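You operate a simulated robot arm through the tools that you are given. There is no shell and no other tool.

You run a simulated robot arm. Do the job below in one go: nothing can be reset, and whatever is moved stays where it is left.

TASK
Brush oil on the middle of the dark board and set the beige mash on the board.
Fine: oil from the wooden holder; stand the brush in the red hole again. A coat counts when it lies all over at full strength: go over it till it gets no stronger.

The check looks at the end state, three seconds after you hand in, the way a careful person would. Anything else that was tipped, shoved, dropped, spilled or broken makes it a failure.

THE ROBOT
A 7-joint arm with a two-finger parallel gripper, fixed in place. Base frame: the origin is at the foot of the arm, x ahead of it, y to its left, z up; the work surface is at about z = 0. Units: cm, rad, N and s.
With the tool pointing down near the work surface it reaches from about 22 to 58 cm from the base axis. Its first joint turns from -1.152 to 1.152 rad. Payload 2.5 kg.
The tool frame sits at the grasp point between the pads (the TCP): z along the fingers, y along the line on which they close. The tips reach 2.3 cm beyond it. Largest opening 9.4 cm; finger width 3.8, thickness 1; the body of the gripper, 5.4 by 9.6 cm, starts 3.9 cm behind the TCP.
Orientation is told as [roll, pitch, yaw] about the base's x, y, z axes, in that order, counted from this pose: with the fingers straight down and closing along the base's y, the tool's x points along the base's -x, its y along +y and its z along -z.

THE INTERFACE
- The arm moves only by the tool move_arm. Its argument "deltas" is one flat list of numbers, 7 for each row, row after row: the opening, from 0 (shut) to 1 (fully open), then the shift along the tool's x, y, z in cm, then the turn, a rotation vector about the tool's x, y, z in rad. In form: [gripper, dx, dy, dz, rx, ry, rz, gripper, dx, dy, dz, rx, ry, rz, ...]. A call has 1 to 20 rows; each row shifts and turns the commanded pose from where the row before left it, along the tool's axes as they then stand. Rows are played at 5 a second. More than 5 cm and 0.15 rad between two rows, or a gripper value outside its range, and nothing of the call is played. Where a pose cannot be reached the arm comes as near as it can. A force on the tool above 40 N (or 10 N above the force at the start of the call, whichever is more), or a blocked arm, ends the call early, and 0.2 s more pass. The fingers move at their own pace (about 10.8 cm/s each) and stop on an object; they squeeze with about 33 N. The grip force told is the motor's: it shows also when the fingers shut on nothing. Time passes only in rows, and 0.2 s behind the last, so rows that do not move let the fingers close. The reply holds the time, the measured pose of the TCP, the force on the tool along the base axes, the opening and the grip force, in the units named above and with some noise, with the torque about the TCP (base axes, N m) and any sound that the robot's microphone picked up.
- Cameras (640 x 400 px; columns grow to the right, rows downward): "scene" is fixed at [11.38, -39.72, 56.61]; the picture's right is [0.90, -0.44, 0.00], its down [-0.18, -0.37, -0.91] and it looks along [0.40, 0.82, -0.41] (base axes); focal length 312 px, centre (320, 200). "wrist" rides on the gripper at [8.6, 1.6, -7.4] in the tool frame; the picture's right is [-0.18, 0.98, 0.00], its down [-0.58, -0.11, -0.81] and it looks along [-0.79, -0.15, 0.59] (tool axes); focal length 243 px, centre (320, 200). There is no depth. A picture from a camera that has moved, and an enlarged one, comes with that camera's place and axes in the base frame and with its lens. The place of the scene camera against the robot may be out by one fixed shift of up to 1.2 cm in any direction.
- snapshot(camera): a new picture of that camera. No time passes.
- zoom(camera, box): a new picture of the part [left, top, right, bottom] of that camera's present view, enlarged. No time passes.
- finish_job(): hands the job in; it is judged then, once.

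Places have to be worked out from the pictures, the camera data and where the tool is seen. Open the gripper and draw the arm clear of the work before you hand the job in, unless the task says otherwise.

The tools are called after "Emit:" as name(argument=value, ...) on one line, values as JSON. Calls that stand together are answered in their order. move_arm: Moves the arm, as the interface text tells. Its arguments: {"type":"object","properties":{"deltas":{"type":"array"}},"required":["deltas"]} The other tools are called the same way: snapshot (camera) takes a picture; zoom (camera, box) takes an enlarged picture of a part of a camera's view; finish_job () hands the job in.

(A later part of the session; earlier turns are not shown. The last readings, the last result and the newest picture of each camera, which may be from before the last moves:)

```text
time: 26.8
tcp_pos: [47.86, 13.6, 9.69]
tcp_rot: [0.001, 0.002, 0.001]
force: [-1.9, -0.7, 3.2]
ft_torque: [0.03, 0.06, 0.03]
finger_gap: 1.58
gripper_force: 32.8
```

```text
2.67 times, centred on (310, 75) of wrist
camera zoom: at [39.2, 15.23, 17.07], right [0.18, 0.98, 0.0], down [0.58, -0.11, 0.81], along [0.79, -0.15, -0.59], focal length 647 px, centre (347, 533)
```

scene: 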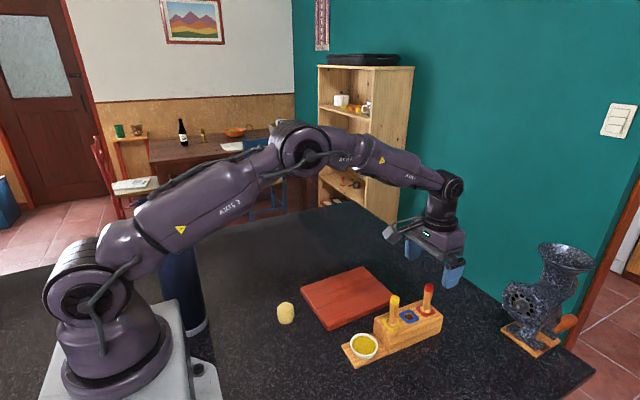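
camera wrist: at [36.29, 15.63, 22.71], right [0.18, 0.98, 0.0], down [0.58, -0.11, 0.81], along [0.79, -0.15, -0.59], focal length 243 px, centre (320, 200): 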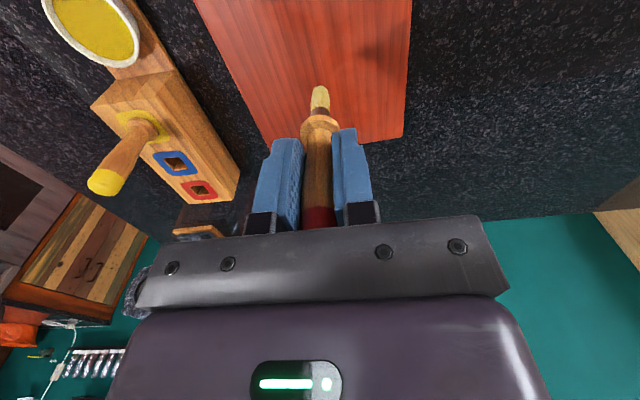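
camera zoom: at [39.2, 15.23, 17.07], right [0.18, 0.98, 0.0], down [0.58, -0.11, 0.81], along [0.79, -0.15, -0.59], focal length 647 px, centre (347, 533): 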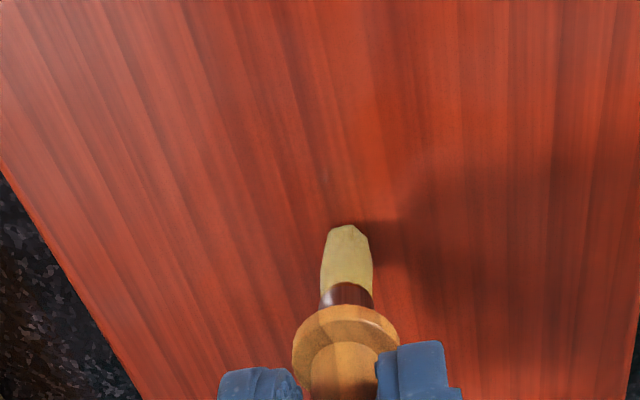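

The coat is hard to judge with the brush and shadow in the way. I'll lift the brush straight up and view the board from both cameras.

Emit:
move_arm(deltas=[0, 0, 0, -1, 0, 0, 0, 0, 0, 0, -2, 0, 0, 0, 0, 0, 0, -3, 0, 0, 0, 0, 0, 0, -3, 0, 0, 0, 0, 0, 0, 0, 0, 0, 0])

Emit:
zoom(camera="scene", box=[320, 255, 380, 315])

Emit:
zoom(camera="wrist", box=[250, 0, 410, 100])

```text
time: 28.0
tcp_pos: [47.81, 13.4, 18.76]
tcp_rot: [0.0, -0.001, 0.0]
force: [-0.1, -0.7, -0.2]
ft_torque: [0.02, 0.02, -0.01]
finger_gap: 1.55
gripper_force: 33.1
```

```text
6.67 times, centred on (350, 285) of scene
camera zoom: at [11.38, -39.72, 56.61], right [0.9, -0.44, 0.0], down [-0.18, -0.37, -0.91], along [0.4, 0.82, -0.41], focal length 2083 px, centre (120, -367)
```

zoom: 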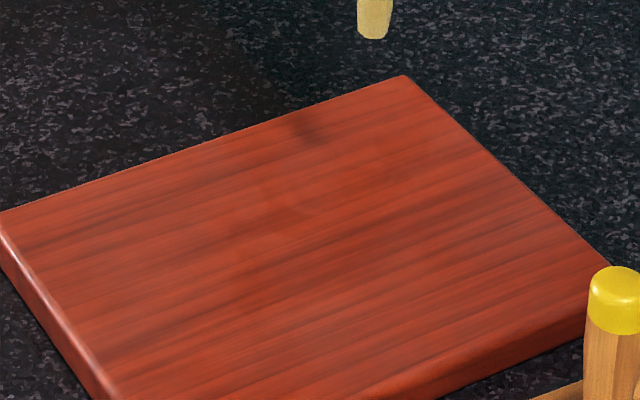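

```text
4.00 times, centred on (330, 50) of wrist
camera zoom: at [39.24, 15.15, 26.13], right [0.18, 0.98, 0.0], down [0.58, -0.11, 0.81], along [0.79, -0.15, -0.59], focal length 970 px, centre (280, 800)
```

zoom: 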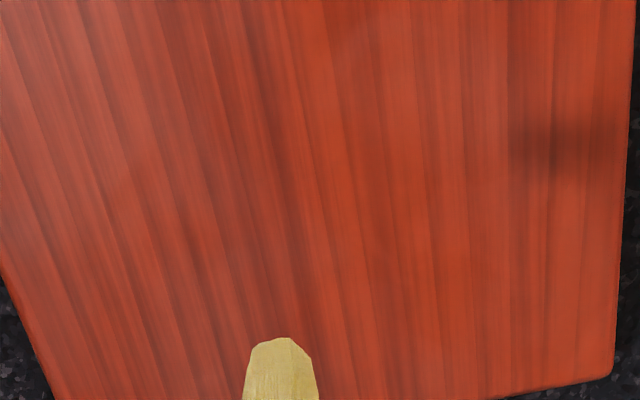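

The zoom shows no clear oil, so I'll move the camera back a little to see the whole stroke line unobstructed.

Emit:
move_arm(deltas=[0, 2.5, 0.2, -1, 0, 0, 0, 0, 2.5, 0, -1, 0, 0, 0, 0, 0, 0, 0, 0, 0, 0])

Emit:
zoom(camera="wrist", box=[240, 0, 400, 100])

Emit:
zoom(camera="scene", box=[300, 260, 400, 322])

```text
time: 28.8
tcp_pos: [42.67, 13.92, 20.65]
tcp_rot: [-0.001, 0.0, -0.001]
force: [0.2, 0.1, -0.1]
ft_torque: [0.05, -0.02, 0.0]
finger_gap: 1.58
gripper_force: 32.8
```

```text
4.00 times, centred on (320, 50) of wrist
camera zoom: at [34.15, 15.63, 28.1], right [0.19, 0.98, 0.0], down [0.58, -0.11, 0.81], along [0.79, -0.15, -0.59], focal length 970 px, centre (320, 800)
```

zoom: 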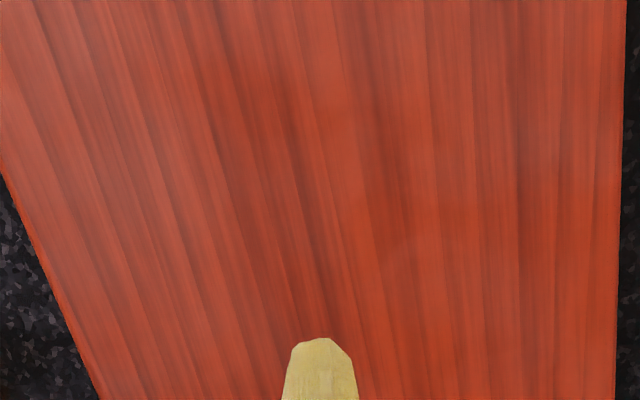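

```text
6.40 times, centred on (350, 291) of scene
camera zoom: at [11.38, -39.72, 56.61], right [0.9, -0.44, 0.0], down [-0.18, -0.37, -0.91], along [0.4, 0.82, -0.41], focal length 2000 px, centre (128, -382)
```

zoom: 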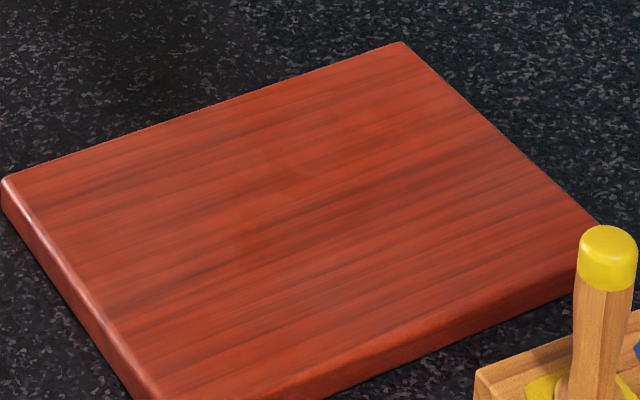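

Still unclear; I'll take a tight close-up of the stroke line in both views as a reference before more passes.

Emit:
zoom(camera="scene", box=[325, 275, 370, 307])

Emit:
zoom(camera="wrist", box=[280, 0, 360, 50])

```text
12.50 times, centred on (348, 291) of scene
camera zoom: at [11.38, -39.72, 56.61], right [0.9, -0.44, 0.0], down [-0.18, -0.37, -0.91], along [0.4, 0.82, -0.41], focal length 3906 px, centre (-24, -938)
```

zoom: 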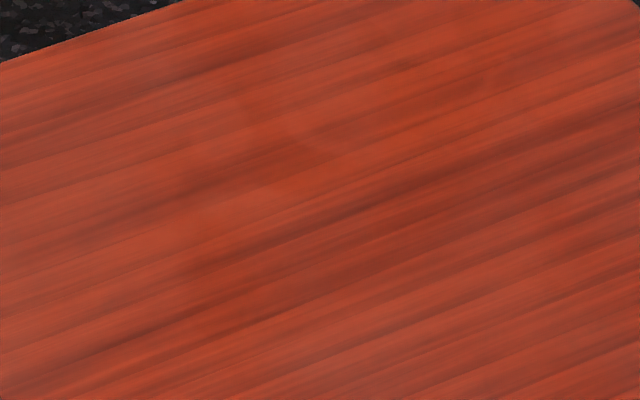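

```text
8.00 times, centred on (320, 25) of wrist
camera zoom: at [34.15, 15.63, 28.1], right [0.19, 0.98, 0.0], down [0.58, -0.11, 0.81], along [0.79, -0.15, -0.59], focal length 1941 px, centre (320, 1600)
```

zoom: 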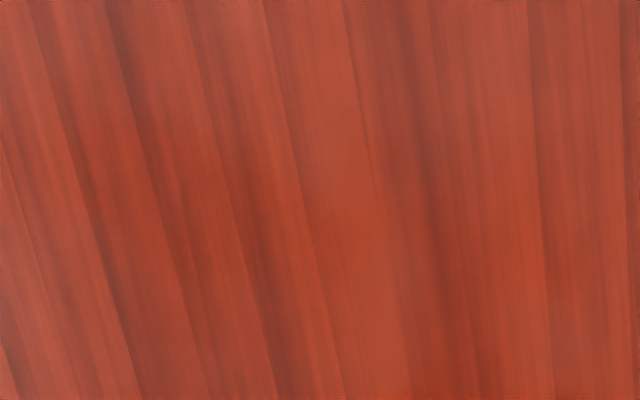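

A faint, more saturated band with an edge seems to lie along the stroke, so the oil shows only weakly so far. I'll set the brush down again near x = 42.8 and check the pressing force there.

Emit:
move_arm(deltas=[0, 0, 0, 4, 0, 0, 0, 0, 0, 0, 4, 0, 0, 0, 0, 0, 0, 2, 0, 0, 0, 0, 0, 0, 0.8, 0, 0, 0, 0, 0, 0, 0.22, 0, 0, 0, 0, 0, 0, 0, 0, 0, 0])

```text
time: 30.2
tcp_pos: [42.77, 13.89, 9.71]
tcp_rot: [0.001, -0.001, 0.0]
force: [-2.0, -0.3, 9.6]
ft_torque: [0.0, 0.17, 0.01]
finger_gap: 1.53
gripper_force: 32.9
```

The press here is about 9.6 N. I'll make several back-and-forth passes on this centre line between x ≈ 41 and 49.

Emit:
move_arm(deltas=[0, -1, 0, 0, 0, 0, 0, 0, -1, 0, 0, 0, 0, 0, 0, -1, 0, 0, 0, 0, 0, 0, -1, 0, 0, 0, 0, 0, 0, -1, 0, 0, 0, 0, 0, 0, -1, 0, 0, 0, 0, 0, 0, 1, 0, 0, 0, 0, 0, 0, 1, 0, 0, 0, 0, 0, 0, 1, 0, 0, 0, 0, 0, 0, 1, 0, 0, 0, 0, 0, 0, 1, 0, 0, 0, 0, 0, 0, 1, 0, 0, 0, 0, 0, 0, 1, 0, 0, 0, 0, 0, 0, 1, 0, 0, 0, 0, 0, 0, -1, 0, 0, 0, 0, 0, 0, -1, 0, 0, 0, 0, 0, 0, -1, 0, 0, 0, 0, 0, 0, -1, 0, 0, 0, 0, 0, 0, -1, 0, 0, 0, 0, 0, 0, -1, 0, 0, 0, 0, 0])

Emit:
zoom(camera="scene", box=[325, 275, 370, 307])

Emit:
zoom(camera="wrist", box=[240, 0, 400, 100])

```text
time: 34.4
tcp_pos: [46.97, 13.74, 9.69]
tcp_rot: [0.001, 0.001, -0.001]
force: [-0.6, -0.1, -1.1]
ft_torque: [0.0, 0.02, -0.02]
finger_gap: 1.56
gripper_force: 33.5
```

```text
12.50 times, centred on (348, 291) of scene
camera zoom: at [11.38, -39.72, 56.61], right [0.9, -0.44, 0.0], down [-0.18, -0.37, -0.91], along [0.4, 0.82, -0.41], focal length 3906 px, centre (-24, -938)
```

zoom: 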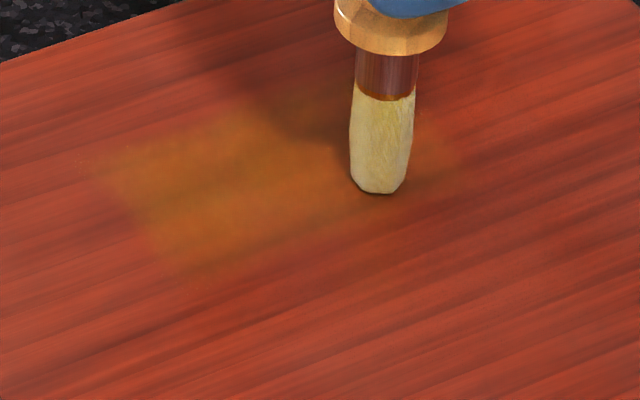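

```text
4.00 times, centred on (320, 50) of wrist
camera zoom: at [38.27, 15.52, 17.03], right [0.18, 0.98, 0.0], down [0.58, -0.11, 0.81], along [0.79, -0.15, -0.59], focal length 970 px, centre (320, 800)
```

zoom: 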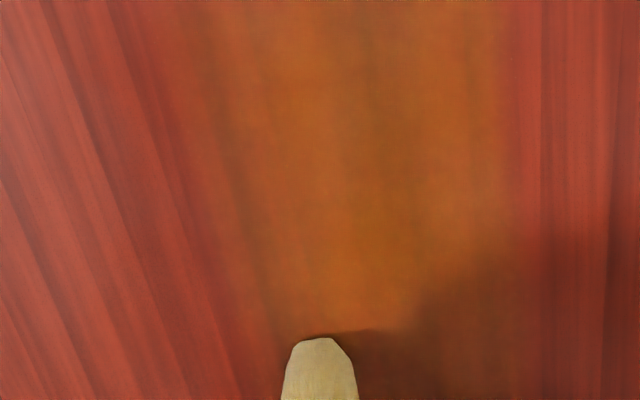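

A clear orange-yellow oil patch has now appeared, though the final force was near zero. I'll lift to see its full extent.

Emit:
move_arm(deltas=[0, 0, 0, -2, 0, 0, 0, 0, 1, 0, -3, 0, 0, 0, 0, 1.5, 0, -3, 0, 0, 0, 0, 1.5, 0, -3, 0, 0, 0, 0, 0, 0, 0, 0, 0, 0])

Emit:
zoom(camera="scene", box=[300, 260, 400, 322])

Emit:
zoom(camera="wrist", box=[240, 0, 400, 100])

```text
time: 35.6
tcp_pos: [42.85, 13.91, 20.75]
tcp_rot: [0.0, 0.001, 0.0]
force: [-0.7, 0.1, -0.9]
ft_torque: [0.01, -0.02, -0.01]
finger_gap: 1.57
gripper_force: 32.7
```

```text
6.40 times, centred on (350, 291) of scene
camera zoom: at [11.38, -39.72, 56.61], right [0.9, -0.44, 0.0], down [-0.18, -0.37, -0.91], along [0.4, 0.82, -0.41], focal length 2000 px, centre (128, -382)
```

zoom: 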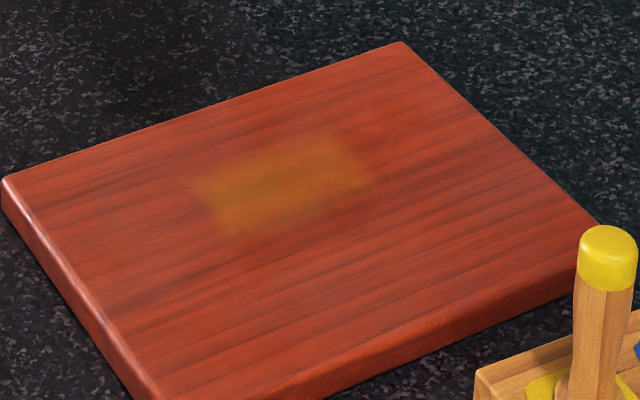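

```text
4.00 times, centred on (320, 50) of wrist
camera zoom: at [34.21, 15.51, 28.12], right [0.18, 0.98, 0.0], down [0.58, -0.11, 0.81], along [0.79, -0.15, -0.59], focal length 970 px, centre (320, 800)
```

zoom: 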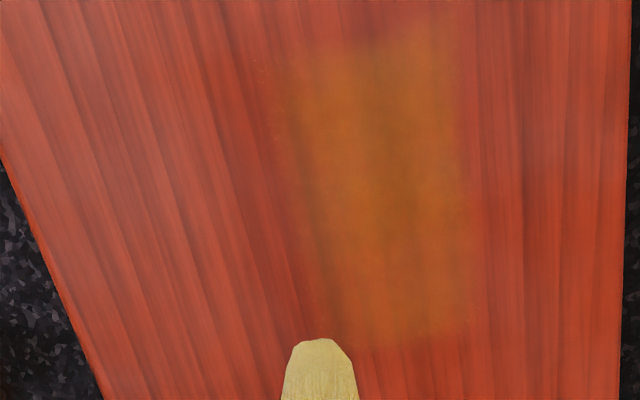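

The oil patch spans about x 41.5–48.5, y 13.2–17.2, so it seems to form in coarse zones and the board's middle half toward -y is still bare. I'll set down at about (41.5, 12.6) to coat that half and check the press.

Emit:
move_arm(deltas=[0, 0.6, -0.6, 4, 0, 0, 0, 0, 0.7, -0.6, 4, 0, 0, 0, 0, 0, 0, 2, 0, 0, 0, 0, 0, 0, 0.8, 0, 0, 0, 0, 0, 0, 0.22, 0, 0, 0, 0, 0, 0, 0, 0, 0, 0])

```text
time: 37.0
tcp_pos: [41.61, 12.57, 9.73]
tcp_rot: [0.0, -0.001, 0.0]
force: [-0.4, -0.3, 1.0]
ft_torque: [0.0, -0.03, 0.02]
finger_gap: 1.54
gripper_force: 33.2
```

There is only about 1 N here, so I'll lower by 0.1 cm and read again.

Emit:
move_arm(deltas=[0, 0, 0, 0.1, 0, 0, 0, 0, 0, 0, 0, 0, 0, 0])

```text
time: 37.6
tcp_pos: [41.55, 12.65, 9.61]
tcp_rot: [0.0, 0.002, 0.0]
force: [-1.0, 0.0, 2.8]
ft_torque: [0.0, 0.03, -0.02]
finger_gap: 1.58
gripper_force: 32.9
```

Light contact at 2.8 N. I'll press 0.05 cm more and brush one line out and a neighbouring line back.

Emit:
move_arm(deltas=[0, 0, 0, 0.05, 0, 0, 0, 0, -1.05, 0, 0, 0, 0, 0, 0, -1.05, 0, 0, 0, 0, 0, 0, -1.05, 0, 0, 0, 0, 0, 0, -1.05, 0, 0, 0, 0, 0, 0, -1.05, 0, 0, 0, 0, 0, 0, -1.05, 0, 0, 0, 0, 0, 0, -1.05, 0, 0, 0, 0, 0, 0, 0, -0.8, 0, 0, 0, 0, 0, 1.05, 0, 0, 0, 0, 0, 0, 1.05, 0, 0, 0, 0, 0, 0, 1.05, 0, 0, 0, 0, 0, 0, 1.05, 0, 0, 0, 0, 0, 0, 1.05, 0, 0, 0, 0, 0, 0, 1.05, 0, 0, 0, 0, 0, 0, 1.05, 0, 0, 0, 0, 0, 0, 0, 0, 0, 0, 0, 0])

Emit:
zoom(camera="scene", box=[300, 260, 400, 322])

```text
time: 41.2
tcp_pos: [41.64, 11.89, 9.6]
tcp_rot: [-0.001, -0.005, 0.0]
force: [7.2, 0.4, 17.4]
ft_torque: [-0.02, -0.53, 0.01]
finger_gap: 1.55
gripper_force: 32.9
```

```text
6.40 times, centred on (350, 291) of scene
camera zoom: at [11.37, -39.72, 56.61], right [0.9, -0.44, 0.0], down [-0.18, -0.37, -0.91], along [0.4, 0.82, -0.41], focal length 2000 px, centre (128, -382)
```

zoom: 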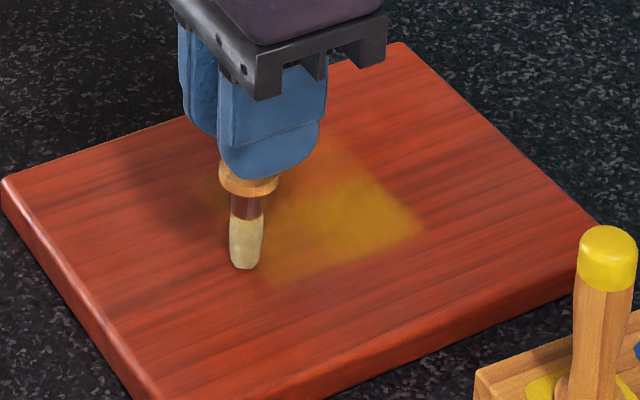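

The second half is turning yellow, strongest toward +x; the press rose to 17 N, so I'll ease off slightly and go on with two more lines.

Emit:
move_arm(deltas=[0, 0, 0, -0.03, 0, 0, 0, 0, -1.05, 0, 0, 0, 0, 0, 0, -1.05, 0, 0, 0, 0, 0, 0, -1.05, 0, 0, 0, 0, 0, 0, -1.05, 0, 0, 0, 0, 0, 0, -1.05, 0, 0, 0, 0, 0, 0, -1.05, 0, 0, 0, 0, 0, 0, -1.05, 0, 0, 0, 0, 0, 0, 0, -0.9, 0, 0, 0, 0, 0, 1.05, 0, 0, 0, 0, 0, 0, 1.05, 0, 0, 0, 0, 0, 0, 1.05, 0, 0, 0, 0, 0, 0, 1.05, 0, 0, 0, 0, 0, 0, 1.05, 0, 0, 0, 0, 0, 0, 1.05, 0, 0, 0, 0, 0, 0, 1.05, 0, 0, 0, 0, 0, 0, 0, 0, 0, 0, 0, 0])

Emit:
zoom(camera="scene", box=[300, 260, 400, 322])

```text
time: 44.8
tcp_pos: [41.51, 10.87, 9.68]
tcp_rot: [0.001, 0.0, 0.001]
force: [-0.3, -0.6, -0.5]
ft_torque: [0.03, -0.04, 0.02]
finger_gap: 1.58
gripper_force: 32.6
```

```text
6.40 times, centred on (350, 291) of scene
camera zoom: at [11.38, -39.72, 56.61], right [0.9, -0.44, 0.0], down [-0.18, -0.37, -0.91], along [0.4, 0.82, -0.41], focal length 2000 px, centre (128, -382)
```

zoom: 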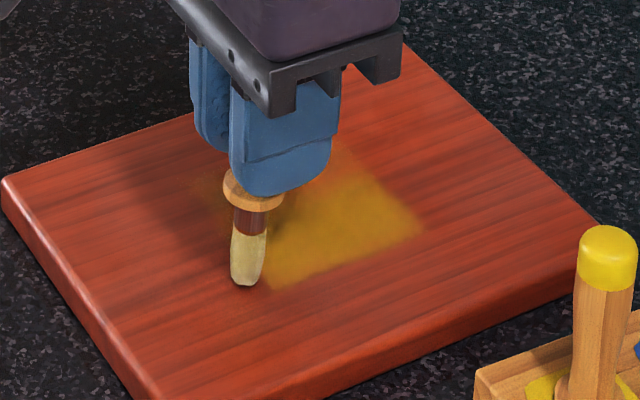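

I'll lift to view the whole coat and compare the zones.

Emit:
move_arm(deltas=[0, 0, 0, -2, 0, 0, 0, 0, 0, 1, -3, 0, 0, 0, 0, -0.5, 1, -3, 0, 0, 0, 0, -0.5, 0.7, -3, 0, 0, 0, 0, 0, 0, 0, 0, 0, 0])

Emit:
zoom(camera="scene", box=[300, 260, 400, 322])

Emit:
zoom(camera="wrist", box=[240, 0, 400, 100])

```text
time: 46.0
tcp_pos: [42.43, 13.63, 20.42]
tcp_rot: [0.0, 0.0, 0.001]
force: [0.5, 0.5, -0.4]
ft_torque: [0.02, -0.01, -0.02]
finger_gap: 1.57
gripper_force: 32.8
```

```text
6.40 times, centred on (350, 291) of scene
camera zoom: at [11.38, -39.72, 56.61], right [0.9, -0.44, 0.0], down [-0.18, -0.37, -0.91], along [0.4, 0.82, -0.41], focal length 2000 px, centre (128, -382)
```

zoom: 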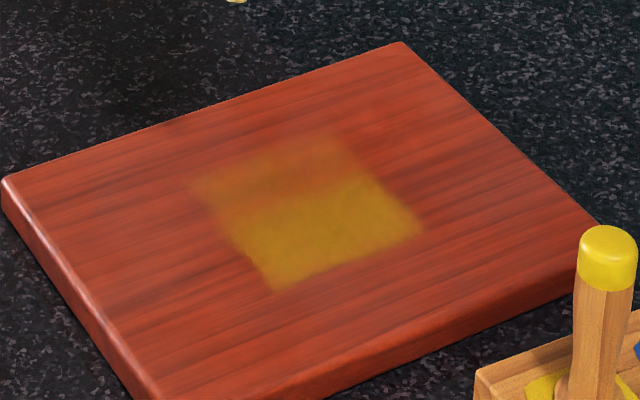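

```text
4.00 times, centred on (320, 50) of wrist
camera zoom: at [33.77, 15.26, 27.78], right [0.18, 0.98, 0.0], down [0.58, -0.11, 0.81], along [0.79, -0.15, -0.59], focal length 970 px, centre (320, 800)
```

zoom: 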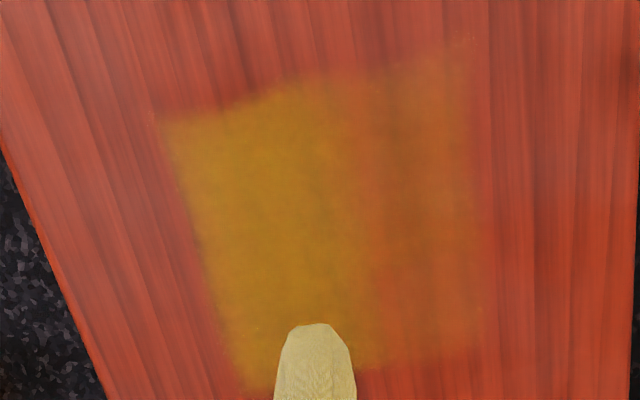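

The coat fills a square of about x 41.7–48.7, y 10–17.4 in the board's middle; the +y half is still weaker. I'll set down at about (41.5, 14.6) and check the press there.

Emit:
move_arm(deltas=[0, 0.5, 0.5, 4, 0, 0, 0, 0, 0.47, 0.5, 4, 0, 0, 0, 0, 0, 0, 2, 0, 0, 0, 0, 0, 0, 0.7, 0, 0, 0, 0, 0, 0, 0.28, 0, 0, 0, 0, 0, 0, 0, 0, 0, 0])

```text
time: 47.4
tcp_pos: [41.52, 14.59, 9.49]
tcp_rot: [-0.001, 0.0, 0.001]
force: [0.0, -0.6, 0.1]
ft_torque: [-0.03, -0.02, 0.02]
finger_gap: 1.55
gripper_force: 32.8
```

No contact yet, so I'll lower 0.12 cm.

Emit:
move_arm(deltas=[0, 0, 0, 0.12, 0, 0, 0, 0, 0, 0, 0, 0, 0, 0])

```text
time: 48.0
tcp_pos: [41.54, 14.62, 9.35]
tcp_rot: [0.001, 0.001, 0.001]
force: [-0.5, 0.0, -0.3]
ft_torque: [0.0, 0.0, 0.01]
finger_gap: 1.55
gripper_force: 33.5
```

Still no contact; lowering another 0.1 cm.

Emit:
move_arm(deltas=[0, 0, 0, 0.1, 0, 0, 0, 0, 0, 0, 0, 0, 0, 0])

Emit:
zoom(camera="scene", box=[320, 260, 370, 300])

Emit:
zoom(camera="wrist", box=[240, 0, 400, 150])

```text
time: 48.6
tcp_pos: [41.52, 14.66, 9.4]
tcp_rot: [-0.001, -0.003, 0.001]
force: [-0.8, 0.3, 4.0]
ft_torque: [0.02, -0.01, 0.02]
finger_gap: 1.55
gripper_force: 33.0
```

```text
10.00 times, centred on (345, 280) of scene
camera zoom: at [11.38, -39.72, 56.61], right [0.9, -0.44, 0.0], down [-0.18, -0.37, -0.91], along [0.4, 0.82, -0.41], focal length 3125 px, centre (70, -600)
```

zoom: 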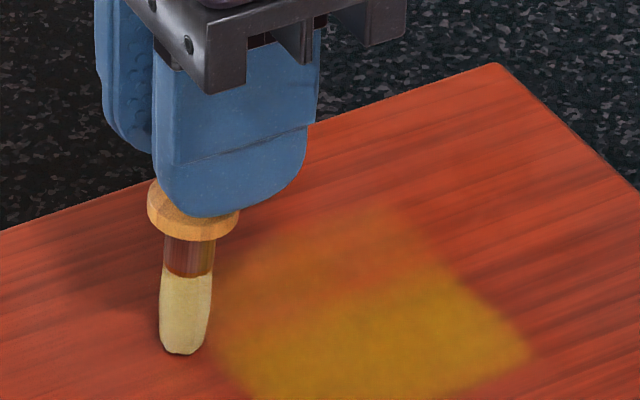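

```text
2.67 times, centred on (320, 75) of wrist
camera zoom: at [32.92, 16.28, 16.76], right [0.18, 0.98, 0.0], down [0.58, -0.11, 0.81], along [0.79, -0.15, -0.59], focal length 647 px, centre (320, 533)
```

zoom: 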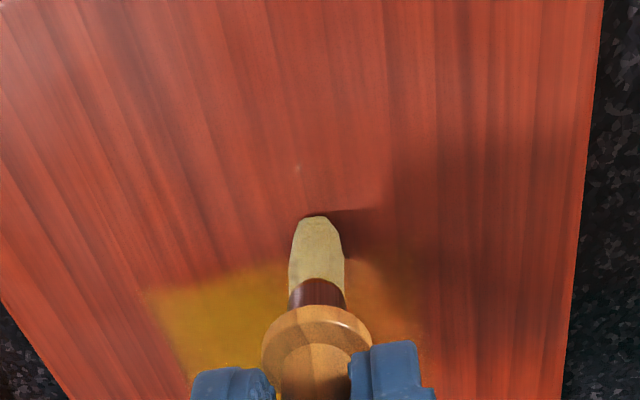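

Contact is back at 4 N; the brush has slid up slightly and tilted a few degrees toward the base from the x strokes. Strokes along y are braced by the pads, so I'll brush the +y half with y strokes, stepping outward in x.

Emit:
move_arm(deltas=[0, -0.5, 0, 0.02, 0, 0, 0, 0, 0, 0.93, 0, 0, 0, 0, 0, 0, 0.93, 0, 0, 0, 0, 0, 0, 0.93, 0, 0, 0, 0, 0, -0.9, 0, 0, 0, 0, 0, 0, 0, -0.9, 0, 0, 0, 0, 0, 0, -0.9, 0, 0, 0, 0, 0, 0, -0.9, 0, 0, 0, 0, 0, 0, -0.9, 0, 0, 0, 0, 0, -0.9, 0, 0, 0, 0, 0, 0, 0, 0.9, 0, 0, 0, 0, 0, 0, 0.9, 0, 0, 0, 0, 0, 0, 0.9, 0, 0, 0, 0, 0, 0, 0.9, 0, 0, 0, 0, 0, -0.9, 0, 0, 0, 0, 0, 0, 0, -0.9, 0, 0, 0, 0, 0, 0, -0.9, 0, 0, 0, 0, 0, 0, -0.9, 0, 0, 0, 0, 0, 0, -0.9, 0, 0, 0, 0])

Emit:
zoom(camera="scene", box=[300, 260, 400, 322])

```text
time: 52.6
tcp_pos: [44.81, 13.95, 9.26]
tcp_rot: [0.002, -0.003, 0.0]
force: [0.8, 2.1, 4.2]
ft_torque: [0.17, -0.03, 0.0]
finger_gap: 1.52
gripper_force: 33.1
```

```text
6.40 times, centred on (350, 291) of scene
camera zoom: at [11.38, -39.72, 56.61], right [0.9, -0.44, 0.0], down [-0.18, -0.37, -0.91], along [0.4, 0.82, -0.41], focal length 2000 px, centre (128, -382)
```

zoom: 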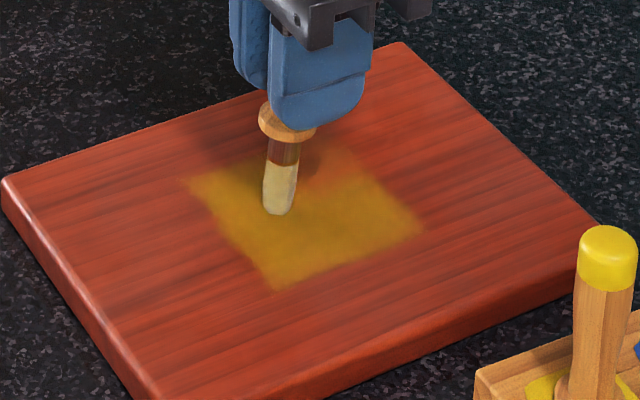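

The near part of the +y half has now evened out, with a steady 4 N. I'll continue the y strokes over the remaining outer part.

Emit:
move_arm(deltas=[0, -0.9, 0, 0, 0, 0, 0, 0, 0, 0.9, 0, 0, 0, 0, 0, 0, 0.9, 0, 0, 0, 0, 0, 0, 0.9, 0, 0, 0, 0, 0, 0, 0.9, 0, 0, 0, 0, 0, -0.9, 0, 0, 0, 0, 0, 0, 0, -0.9, 0, 0, 0, 0, 0, 0, -0.9, 0, 0, 0, 0, 0, 0, -0.9, 0, 0, 0, 0, 0, 0, -0.9, 0, 0, 0, 0, 0, -0.9, 0, 0, 0, 0, 0, 0, 0, 0.9, 0, 0, 0, 0, 0, 0, 0.9, 0, 0, 0, 0, 0, 0, 0.9, 0, 0, 0, 0, 0, 0, 0.9, 0, 0, 0, 0, 0, -0.9, 0, 0, 0, 0, 0, 0, 0, -0.9, 0, 0, 0, 0, 0, 0, -0.9, 0, 0, 0, 0, 0, 0, -0.9, 0, 0, 0, 0, 0, 0, -0.9, 0, 0, 0, 0])

Emit:
zoom(camera="scene", box=[300, 260, 400, 322])

```text
time: 56.8
tcp_pos: [48.35, 13.84, 9.18]
tcp_rot: [-0.001, -0.001, 0.0]
force: [-1.0, 0.0, -0.8]
ft_torque: [0.01, -0.01, -0.01]
finger_gap: 1.53
gripper_force: 33.8
```

```text
6.40 times, centred on (350, 291) of scene
camera zoom: at [11.38, -39.72, 56.61], right [0.9, -0.44, 0.0], down [-0.18, -0.37, -0.91], along [0.4, 0.82, -0.41], focal length 2000 px, centre (128, -382)
```

zoom: 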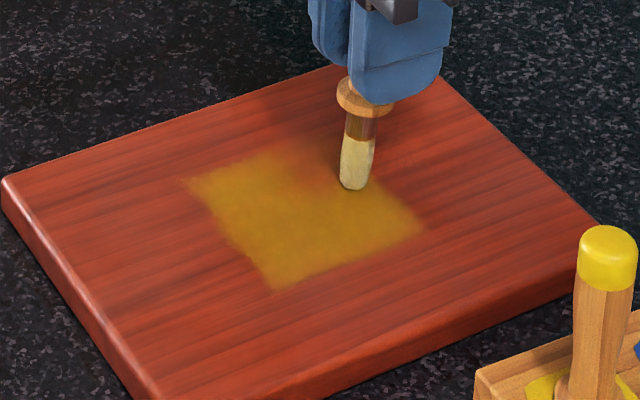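

The coat is nearly even, but the last lines lost contact. I'll lift and look at the coat and how the brush sits in the grip.

Emit:
move_arm(deltas=[0, 0, 0, -2, 0, 0, 0, 0, 1.5, 0, -3, 0, 0, 0, 0, 2, 0, -3, 0, 0, 0, 0, 2, 0, -3, 0, 0, 0, 0, 0, 0, 0, 0, 0, 0])

Emit:
zoom(camera="scene", box=[300, 260, 400, 322])

Emit:
zoom(camera="wrist", box=[240, 0, 400, 150])

Emit:
zoom(camera="scene", box=[310, 190, 380, 270])

```text
time: 58.0
tcp_pos: [43.12, 13.89, 20.5]
tcp_rot: [0.001, 0.0, 0.001]
force: [-0.2, -0.4, -0.2]
ft_torque: [0.0, -0.01, -0.01]
finger_gap: 1.53
gripper_force: 33.1
```

```text
6.40 times, centred on (350, 291) of scene
camera zoom: at [11.38, -39.72, 56.61], right [0.9, -0.44, 0.0], down [-0.18, -0.37, -0.91], along [0.4, 0.82, -0.41], focal length 2000 px, centre (128, -382)
```

zoom: 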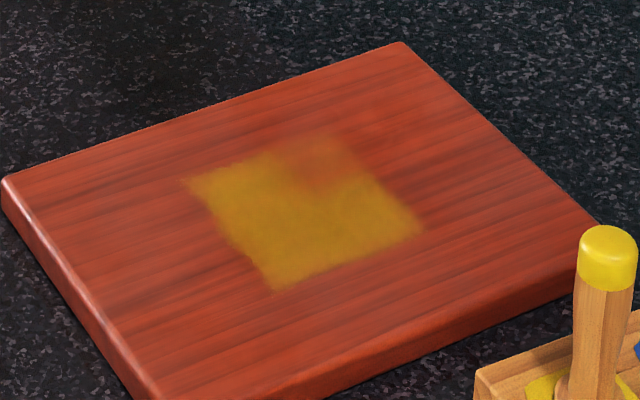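

```text
2.67 times, centred on (320, 75) of wrist
camera zoom: at [34.49, 15.57, 27.94], right [0.18, 0.98, 0.0], down [0.58, -0.11, 0.81], along [0.79, -0.15, -0.59], focal length 647 px, centre (320, 533)
```

zoom: 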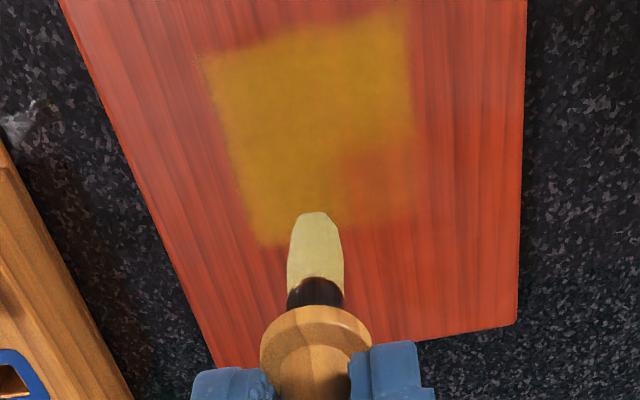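

```text
5.00 times, centred on (345, 230) of scene
camera zoom: at [11.38, -39.72, 56.61], right [0.9, -0.44, 0.0], down [-0.18, -0.37, -0.91], along [0.4, 0.82, -0.41], focal length 1563 px, centre (195, 50)
```

zoom: 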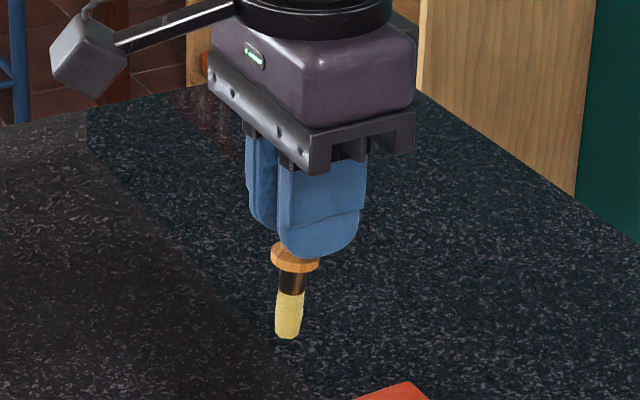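

Only the (+x, +y) corner of the patch is still weak. I'll set down at about (46.5, 14.4), pressing slightly deeper.

Emit:
move_arm(deltas=[0, -1.9, 0.3, 4, 0, 0, 0, 0, -1.8, 0.3, 4, 0, 0, 0, 0, 0, 0, 2, 0, 0, 0, 0, 0, 0, 0.8, 0, 0, 0, 0, 0, 0, 0.26, 0, 0, 0, 0, 0, 0, 0, 0, 0, 0])

```text
time: 59.4
tcp_pos: [46.53, 14.37, 9.27]
tcp_rot: [0.0, 0.001, 0.001]
force: [-0.6, 1.2, -0.1]
ft_torque: [0.01, -0.01, -0.01]
finger_gap: 1.57
gripper_force: 32.6
```

No contact at this height; lowering 0.1 cm more.

Emit:
move_arm(deltas=[0, 0, 0, 0.1, 0, 0, 0, 0, 0, 0, 0, 0, 0, 0])

```text
time: 60.0
tcp_pos: [46.58, 14.44, 9.18]
tcp_rot: [0.002, 0.001, 0.0]
force: [-0.7, 0.6, 1.1]
ft_torque: [0.01, 0.04, 0.03]
finger_gap: 1.52
gripper_force: 32.9
```

Barely touching; I'll press 0.07 cm more and stroke this corner with y strokes, stepping in x.

Emit:
move_arm(deltas=[0, 0, 0, 0.07, 0, 0, 0, 0, 0, 1, 0, 0, 0, 0, 0, 0, 1, 0, 0, 0, 0, 0, 0, 1, 0, 0, 0, 0, 0, -0.8, 0, 0, 0, 0, 0, 0, 0, -1, 0, 0, 0, 0, 0, 0, -1, 0, 0, 0, 0, 0, 0, -1, 0, 0, 0, 0, 0, -0.8, 0, 0, 0, 0, 0, 0, 0, 1, 0, 0, 0, 0, 0, 0, 1, 0, 0, 0, 0, 0, 0, 1, 0, 0, 0, 0, 0, -0.8, 0, 0, 0, 0, 0, 0, 0, -1, 0, 0, 0, 0, 0, 0, -1, 0, 0, 0, 0, 0, 0, -1, 0, 0, 0, 0, 0, 0, 0, 0, 0, 0, 0])

Emit:
zoom(camera="scene", box=[300, 260, 400, 322])

```text
time: 63.6
tcp_pos: [48.9, 14.42, 9.07]
tcp_rot: [0.0, 0.001, 0.0]
force: [-0.6, 2.7, 8.7]
ft_torque: [0.32, 0.07, 0.0]
finger_gap: 1.54
gripper_force: 33.2
```

```text
6.40 times, centred on (350, 291) of scene
camera zoom: at [11.37, -39.72, 56.61], right [0.9, -0.44, 0.0], down [-0.18, -0.37, -0.91], along [0.4, 0.82, -0.41], focal length 2000 px, centre (128, -382)
```

zoom: 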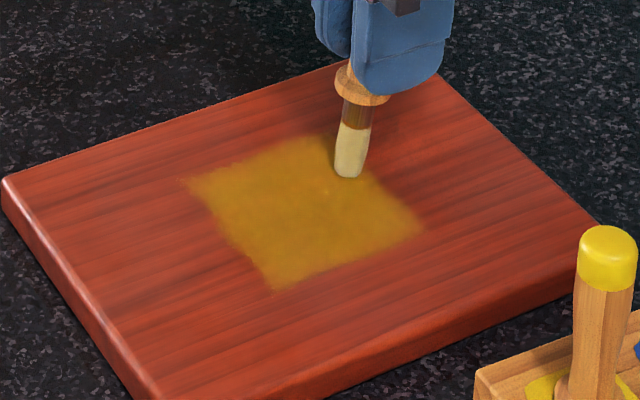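

The press was 8.7 N and the corner now matches. The brush leans more toward the base, so later steps should go in -x to straighten it. I'll lift and compare the coat.

Emit:
move_arm(deltas=[0, 0, 0, -2, 0, 0, 0, 0, 1.5, 0, -3, 0, 0, 0, 0, 2, 0, -3, 0, 0, 0, 0, 2, 0, -3, 0, 0, 0, 0, 0, 0, 0, 0, 0, 0])

Emit:
zoom(camera="scene", box=[310, 270, 380, 314])

Emit:
zoom(camera="wrist", box=[240, 0, 400, 150])

Emit:
snapshot(camera="scene")

```text
time: 64.8
tcp_pos: [43.47, 14.24, 19.92]
tcp_rot: [-0.001, 0.0, 0.002]
force: [-0.3, 0.2, -0.2]
ft_torque: [0.02, -0.01, 0.01]
finger_gap: 1.53
gripper_force: 32.4
```

```text
9.09 times, centred on (345, 292) of scene
camera zoom: at [11.38, -39.72, 56.61], right [0.9, -0.44, 0.0], down [-0.18, -0.37, -0.91], along [0.4, 0.82, -0.41], focal length 2841 px, centre (93, -636)
```

zoom: 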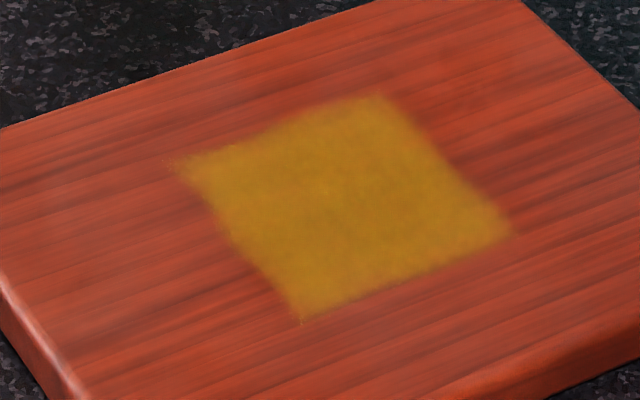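

```text
2.67 times, centred on (320, 75) of wrist
camera zoom: at [34.82, 15.94, 27.36], right [0.18, 0.98, 0.0], down [0.58, -0.11, 0.81], along [0.79, -0.15, -0.59], focal length 647 px, centre (320, 533)
```

zoom: 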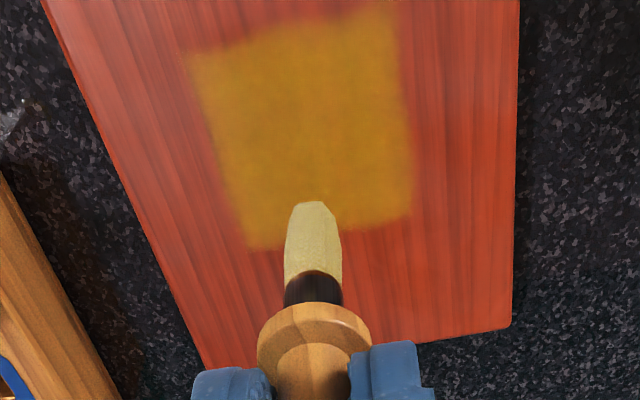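

```text
taken
```

scene: 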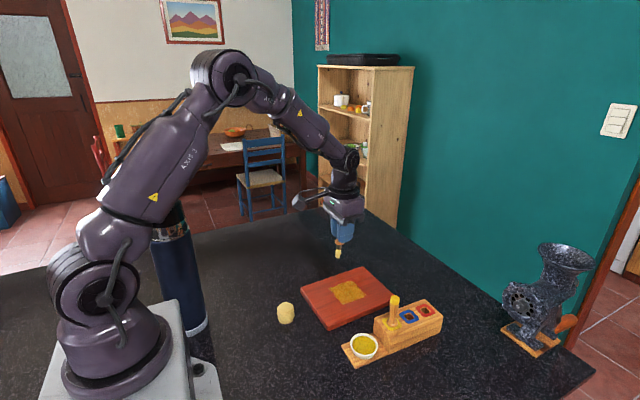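

The coat looks even across the middle square. To test whether it can get stronger I'll reload the brush: carry it back over the cup, offsetting for the tip's lean, and lower to just above the oil.

Emit:
move_arm(deltas=[0, 0.4, -2, 0, 0, 0, 0, 0, 0.4, -2, 0, 0, 0, 0, 0, 0.4, -2, 0, 0, 0, 0, 0, 0.4, -2, 0, 0, 0, 0, 0, 0.4, -2, 0, 0, 0, 0, 0, 0.4, -2, 0, 0, 0, 0, 0, 0.4, -2, 0, 0, 0, 0, 0, 0.5, -2.06, 0, 0, 0, 0, 0, 0, 0, 3, 0, 0, 0, 0, 0, 0, 3, 0, 0, 0, 0, 0, 0, 2, 0, 0, 0, 0, 0, 0, 1.5, 0, 0, 0, 0, 0, 0, 0, 0, 0, 0])

Emit:
zoom(camera="wrist", box=[240, 0, 400, 150])

Emit:
zoom(camera="scene", box=[330, 290, 410, 370])

```text
time: 67.6
tcp_pos: [40.02, -1.63, 10.71]
tcp_rot: [0.0, 0.0, 0.0]
force: [-0.4, 0.2, -0.5]
ft_torque: [-0.01, -0.01, -0.01]
finger_gap: 1.51
gripper_force: 33.3
```

```text
2.67 times, centred on (320, 75) of wrist
camera zoom: at [31.45, -0.04, 18.04], right [0.18, 0.98, 0.0], down [0.58, -0.11, 0.81], along [0.79, -0.15, -0.59], focal length 647 px, centre (320, 533)
```

zoom: 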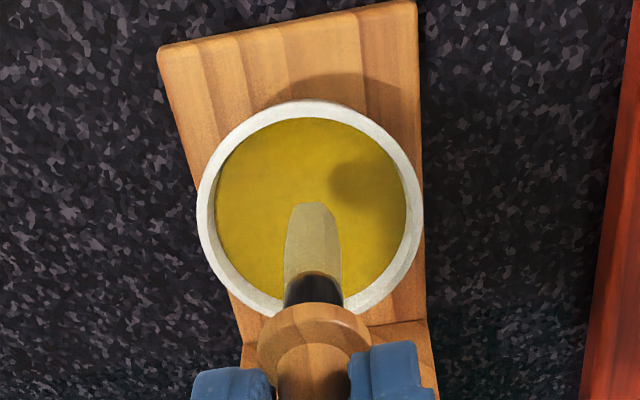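

```text
5.00 times, centred on (370, 330) of scene
camera zoom: at [11.38, -39.72, 56.61], right [0.9, -0.44, 0.0], down [-0.18, -0.37, -0.91], along [0.4, 0.82, -0.41], focal length 1563 px, centre (70, -450)
```

zoom: 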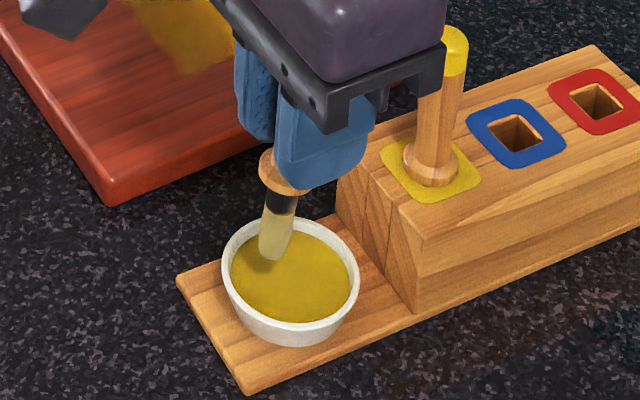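

The tip is over the oil with clearance all round. I'll lower 1.2 cm and then feel for the surface.

Emit:
move_arm(deltas=[0, 0, 0, 0.6, 0, 0, 0, 0, 0, 0, 0.5, 0, 0, 0, 0, 0, 0, 0.15, 0, 0, 0, 0, 0, 0, 0, 0, 0, 0])

Emit:
zoom(camera="wrist", box=[240, 0, 400, 150])

```text
time: 68.6
tcp_pos: [40.06, -1.84, 9.33]
tcp_rot: [-0.002, 0.0, 0.001]
force: [-0.2, 0.5, -0.3]
ft_torque: [0.01, 0.02, -0.05]
finger_gap: 1.54
gripper_force: 33.1
```

```text
2.67 times, centred on (320, 75) of wrist
camera zoom: at [31.53, 0.0, 16.78], right [0.18, 0.98, 0.0], down [0.58, -0.11, 0.81], along [0.79, -0.15, -0.59], focal length 647 px, centre (320, 533)
```

zoom: 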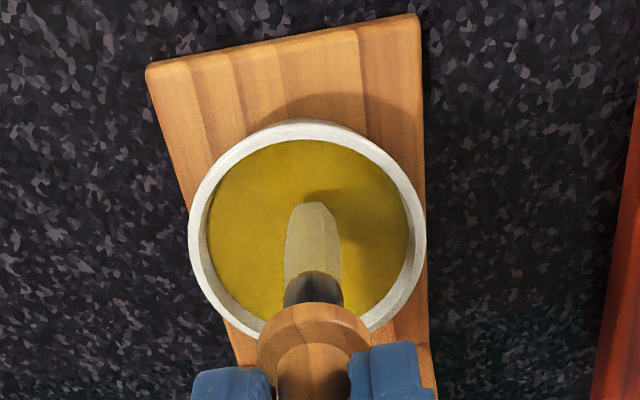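

The shadow is close to meeting the tip; lowering 0.2 cm.

Emit:
move_arm(deltas=[0, 0, 0, 0.1, 0, 0, 0, 0, 0, 0, 0.1, 0, 0, 0, 0, 0, 0, 0, 0, 0, 0])

Emit:
zoom(camera="wrist", box=[240, 0, 400, 150])

```text
time: 69.4
tcp_pos: [40.13, -1.65, 9.15]
tcp_rot: [0.001, 0.001, 0.0]
force: [0.0, -0.3, 0.2]
ft_torque: [0.02, 0.01, -0.04]
finger_gap: 1.51
gripper_force: 33.0
```

```text
2.67 times, centred on (320, 75) of wrist
camera zoom: at [31.53, 0.04, 16.55], right [0.18, 0.98, 0.0], down [0.58, -0.11, 0.81], along [0.79, -0.15, -0.59], focal length 647 px, centre (320, 533)
```

zoom: 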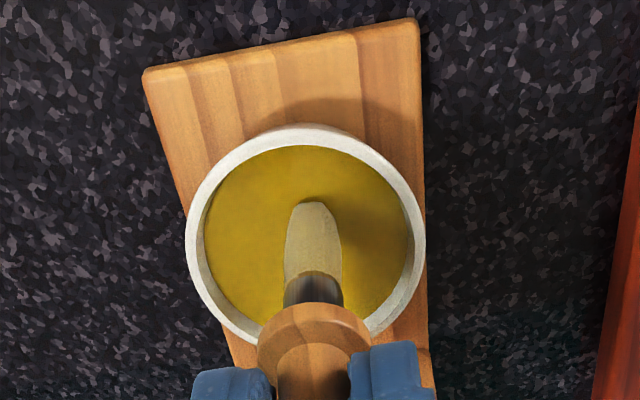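

Still no force; lowering 0.12 cm.

Emit:
move_arm(deltas=[0, 0, 0, 0.12, 0, 0, 0, 0, 0, 0, 0, 0, 0, 0])

Emit:
zoom(camera="wrist", box=[240, 0, 400, 150])

```text
time: 70.0
tcp_pos: [40.21, -1.74, 9.03]
tcp_rot: [0.001, 0.0, -0.001]
force: [-1.9, -0.1, 4.9]
ft_torque: [0.0, 0.14, 0.02]
finger_gap: 1.51
gripper_force: 32.7
```

```text
2.67 times, centred on (320, 75) of wrist
camera zoom: at [31.54, 0.02, 16.45], right [0.18, 0.98, 0.0], down [0.58, -0.11, 0.81], along [0.79, -0.15, -0.59], focal length 647 px, centre (320, 533)
```

zoom: 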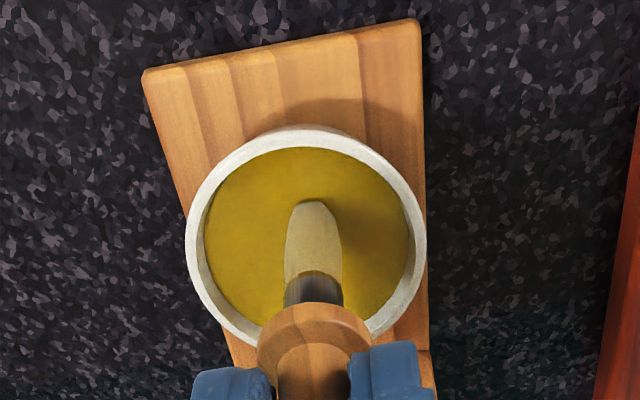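

Contact with the oil at 4.9 N. I'll hold a second to take up oil, then lift and wait over the cup for drips.

Emit:
move_arm(deltas=[0, 0, 0, 0, 0, 0, 0, 0, 0, 0, 0, 0, 0, 0, 0, 0, 0, 0, 0, 0, 0, 0, 0, 0, 0, 0, 0, 0, 0, 0, 0, -0.5, 0, 0, 0, 0, 0, 0, -1.5, 0, 0, 0, 0, 0, 0, -2, 0, 0, 0, 0, 0, 0, -2, 0, 0, 0, 0, 0, 0, 0, 0, 0, 0, 0, 0, 0, 0, 0, 0, 0, 0, 0, 0, 0, 0, 0, 0])

Emit:
zoom(camera="wrist", box=[240, 0, 400, 150])

Emit:
zoom(camera="scene", box=[310, 260, 410, 370])

```text
time: 72.4
tcp_pos: [40.04, -1.61, 15.08]
tcp_rot: [0.0, 0.0, -0.002]
force: [0.4, 0.9, -0.5]
ft_torque: [-0.01, -0.02, 0.03]
finger_gap: 1.56
gripper_force: 33.1
```

```text
2.67 times, centred on (320, 75) of wrist
camera zoom: at [31.47, 0.06, 22.44], right [0.18, 0.98, 0.0], down [0.58, -0.11, 0.81], along [0.79, -0.15, -0.59], focal length 647 px, centre (320, 533)
```

zoom: 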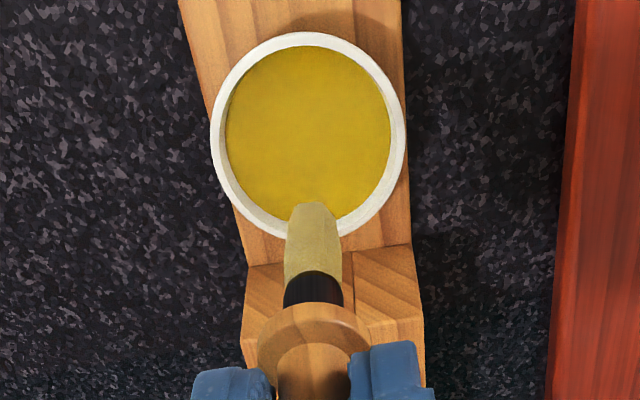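

```text
3.64 times, centred on (360, 315) of scene
camera zoom: at [11.38, -39.72, 56.61], right [0.9, -0.44, 0.0], down [-0.18, -0.37, -0.91], along [0.4, 0.82, -0.41], focal length 1136 px, centre (174, -218)
```

zoom: 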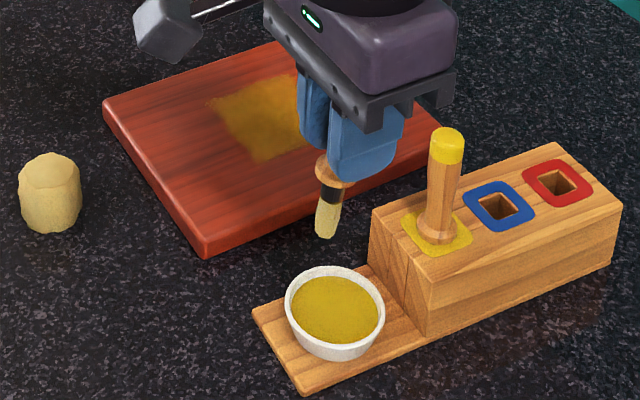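

The brush is reloaded and no drips show. I'll carry it to the far +x, +y corner of the patch, this time stepping back in -x to help straighten the brush.

Emit:
move_arm(deltas=[0, -0.6, 2.1, 0, 0, 0, 0, 0, -0.8, 2.1, 0, 0, 0, 0, 0, -1, 2.1, 0, 0, 0, 0, 0, -1.1, 2.1, 0, 0, 0, 0, 0, -1.1, 2.1, 0, 0, 0, 0, 0, -1.2, 2.1, 0, 0, 0, 0, 0, -1.2, 2.1, 0, 0, 0, 0, 0, -1.2, 2.1, 0, 0, 0, 0, 0, -1.2, 2.07, 0, 0, 0, 0, 0, 0, 0, 2, 0, 0, 0, 0, 0, 0, 2, 0, 0, 0, 0, 0, 0, 1.2, 0, 0, 0, 0, 0, 0, 0.6, 0, 0, 0, 0, 0, 0, 0.1, 0, 0, 0, 0, 0, 0, 0, 0, 0, 0])

```text
time: 75.6
tcp_pos: [49.49, 17.19, 9.12]
tcp_rot: [0.0, -0.002, -0.001]
force: [0.4, 0.6, 2.9]
ft_torque: [0.0, 0.0, 0.02]
finger_gap: 1.53
gripper_force: 33.1
```

Contact at 2.9 N. I'll press slightly and brush full-length y strokes, stepping toward the base.

Emit:
move_arm(deltas=[0, 0, 0, 0.04, 0, 0, 0, 0, 0, -1, 0, 0, 0, 0, 0, 0, -1, 0, 0, 0, 0, 0, 0, -1, 0, 0, 0, 0, 0, 0, -1, 0, 0, 0, 0, 0, 0, -1, 0, 0, 0, 0, 0, 0, -1, 0, 0, 0, 0, 0, 0, -1, 0, 0, 0, 0, 0, 0.9, 0, 0, 0, 0, 0, 0, 0, 1, 0, 0, 0, 0, 0, 0, 1, 0, 0, 0, 0, 0, 0, 1, 0, 0, 0, 0, 0, 0, 1, 0, 0, 0, 0, 0, 0, 1, 0, 0, 0, 0, 0, 0, 1, 0, 0, 0, 0, 0, 0, 1, 0, 0, 0, 0, 0, 0.9, 0, 0, 0, 0, 0])

Emit:
zoom(camera="scene", box=[310, 270, 380, 314])

```text
time: 79.2
tcp_pos: [47.76, 17.1, 9.07]
tcp_rot: [0.0, 0.0, 0.0]
force: [1.0, -0.3, 2.0]
ft_torque: [0.02, -0.08, 0.03]
finger_gap: 1.55
gripper_force: 33.2
```

```text
9.09 times, centred on (345, 292) of scene
camera zoom: at [11.38, -39.72, 56.61], right [0.9, -0.44, 0.0], down [-0.18, -0.37, -0.91], along [0.4, 0.82, -0.41], focal length 2841 px, centre (93, -636)
```

zoom: 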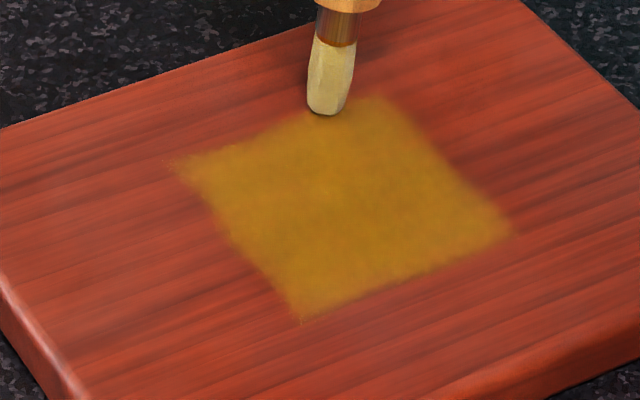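

The freshly brushed part is no stronger than before, so it looks saturated. I'll finish the full pass over the rest, pressing 0.05 cm more.

Emit:
move_arm(deltas=[0, 0, 0, 0.05, 0, 0, 0, 0, 0, -1.15, 0, 0, 0, 0, 0, 0, -1.15, 0, 0, 0, 0, 0, 0, -1.15, 0, 0, 0, 0, 0, 0, -1.15, 0, 0, 0, 0, 0, 0, -1.15, 0, 0, 0, 0, 0, 0, -1.15, 0, 0, 0, 0, 0, 0.9, 0, 0, 0, 0, 0, 0, 0, 1.15, 0, 0, 0, 0, 0, 0, 1.15, 0, 0, 0, 0, 0, 0, 1.15, 0, 0, 0, 0, 0, 0, 1.15, 0, 0, 0, 0, 0, 0, 1.15, 0, 0, 0, 0, 0, 0, 1.15, 0, 0, 0, 0, 0, 0.9, 0, 0, 0, 0, 0])

Emit:
zoom(camera="scene", box=[310, 270, 380, 314])

```text
time: 82.4
tcp_pos: [46.05, 17.41, 9.05]
tcp_rot: [0.005, -0.004, -0.003]
force: [7.0, 0.2, 15.4]
ft_torque: [0.01, -0.41, -0.01]
finger_gap: 1.53
gripper_force: 32.9
```

```text
9.09 times, centred on (345, 292) of scene
camera zoom: at [11.37, -39.72, 56.61], right [0.9, -0.44, 0.0], down [-0.18, -0.37, -0.91], along [0.4, 0.82, -0.41], focal length 2841 px, centre (93, -636)
```

zoom: 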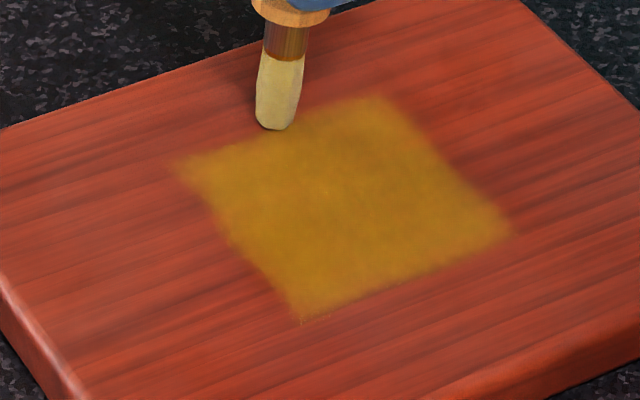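

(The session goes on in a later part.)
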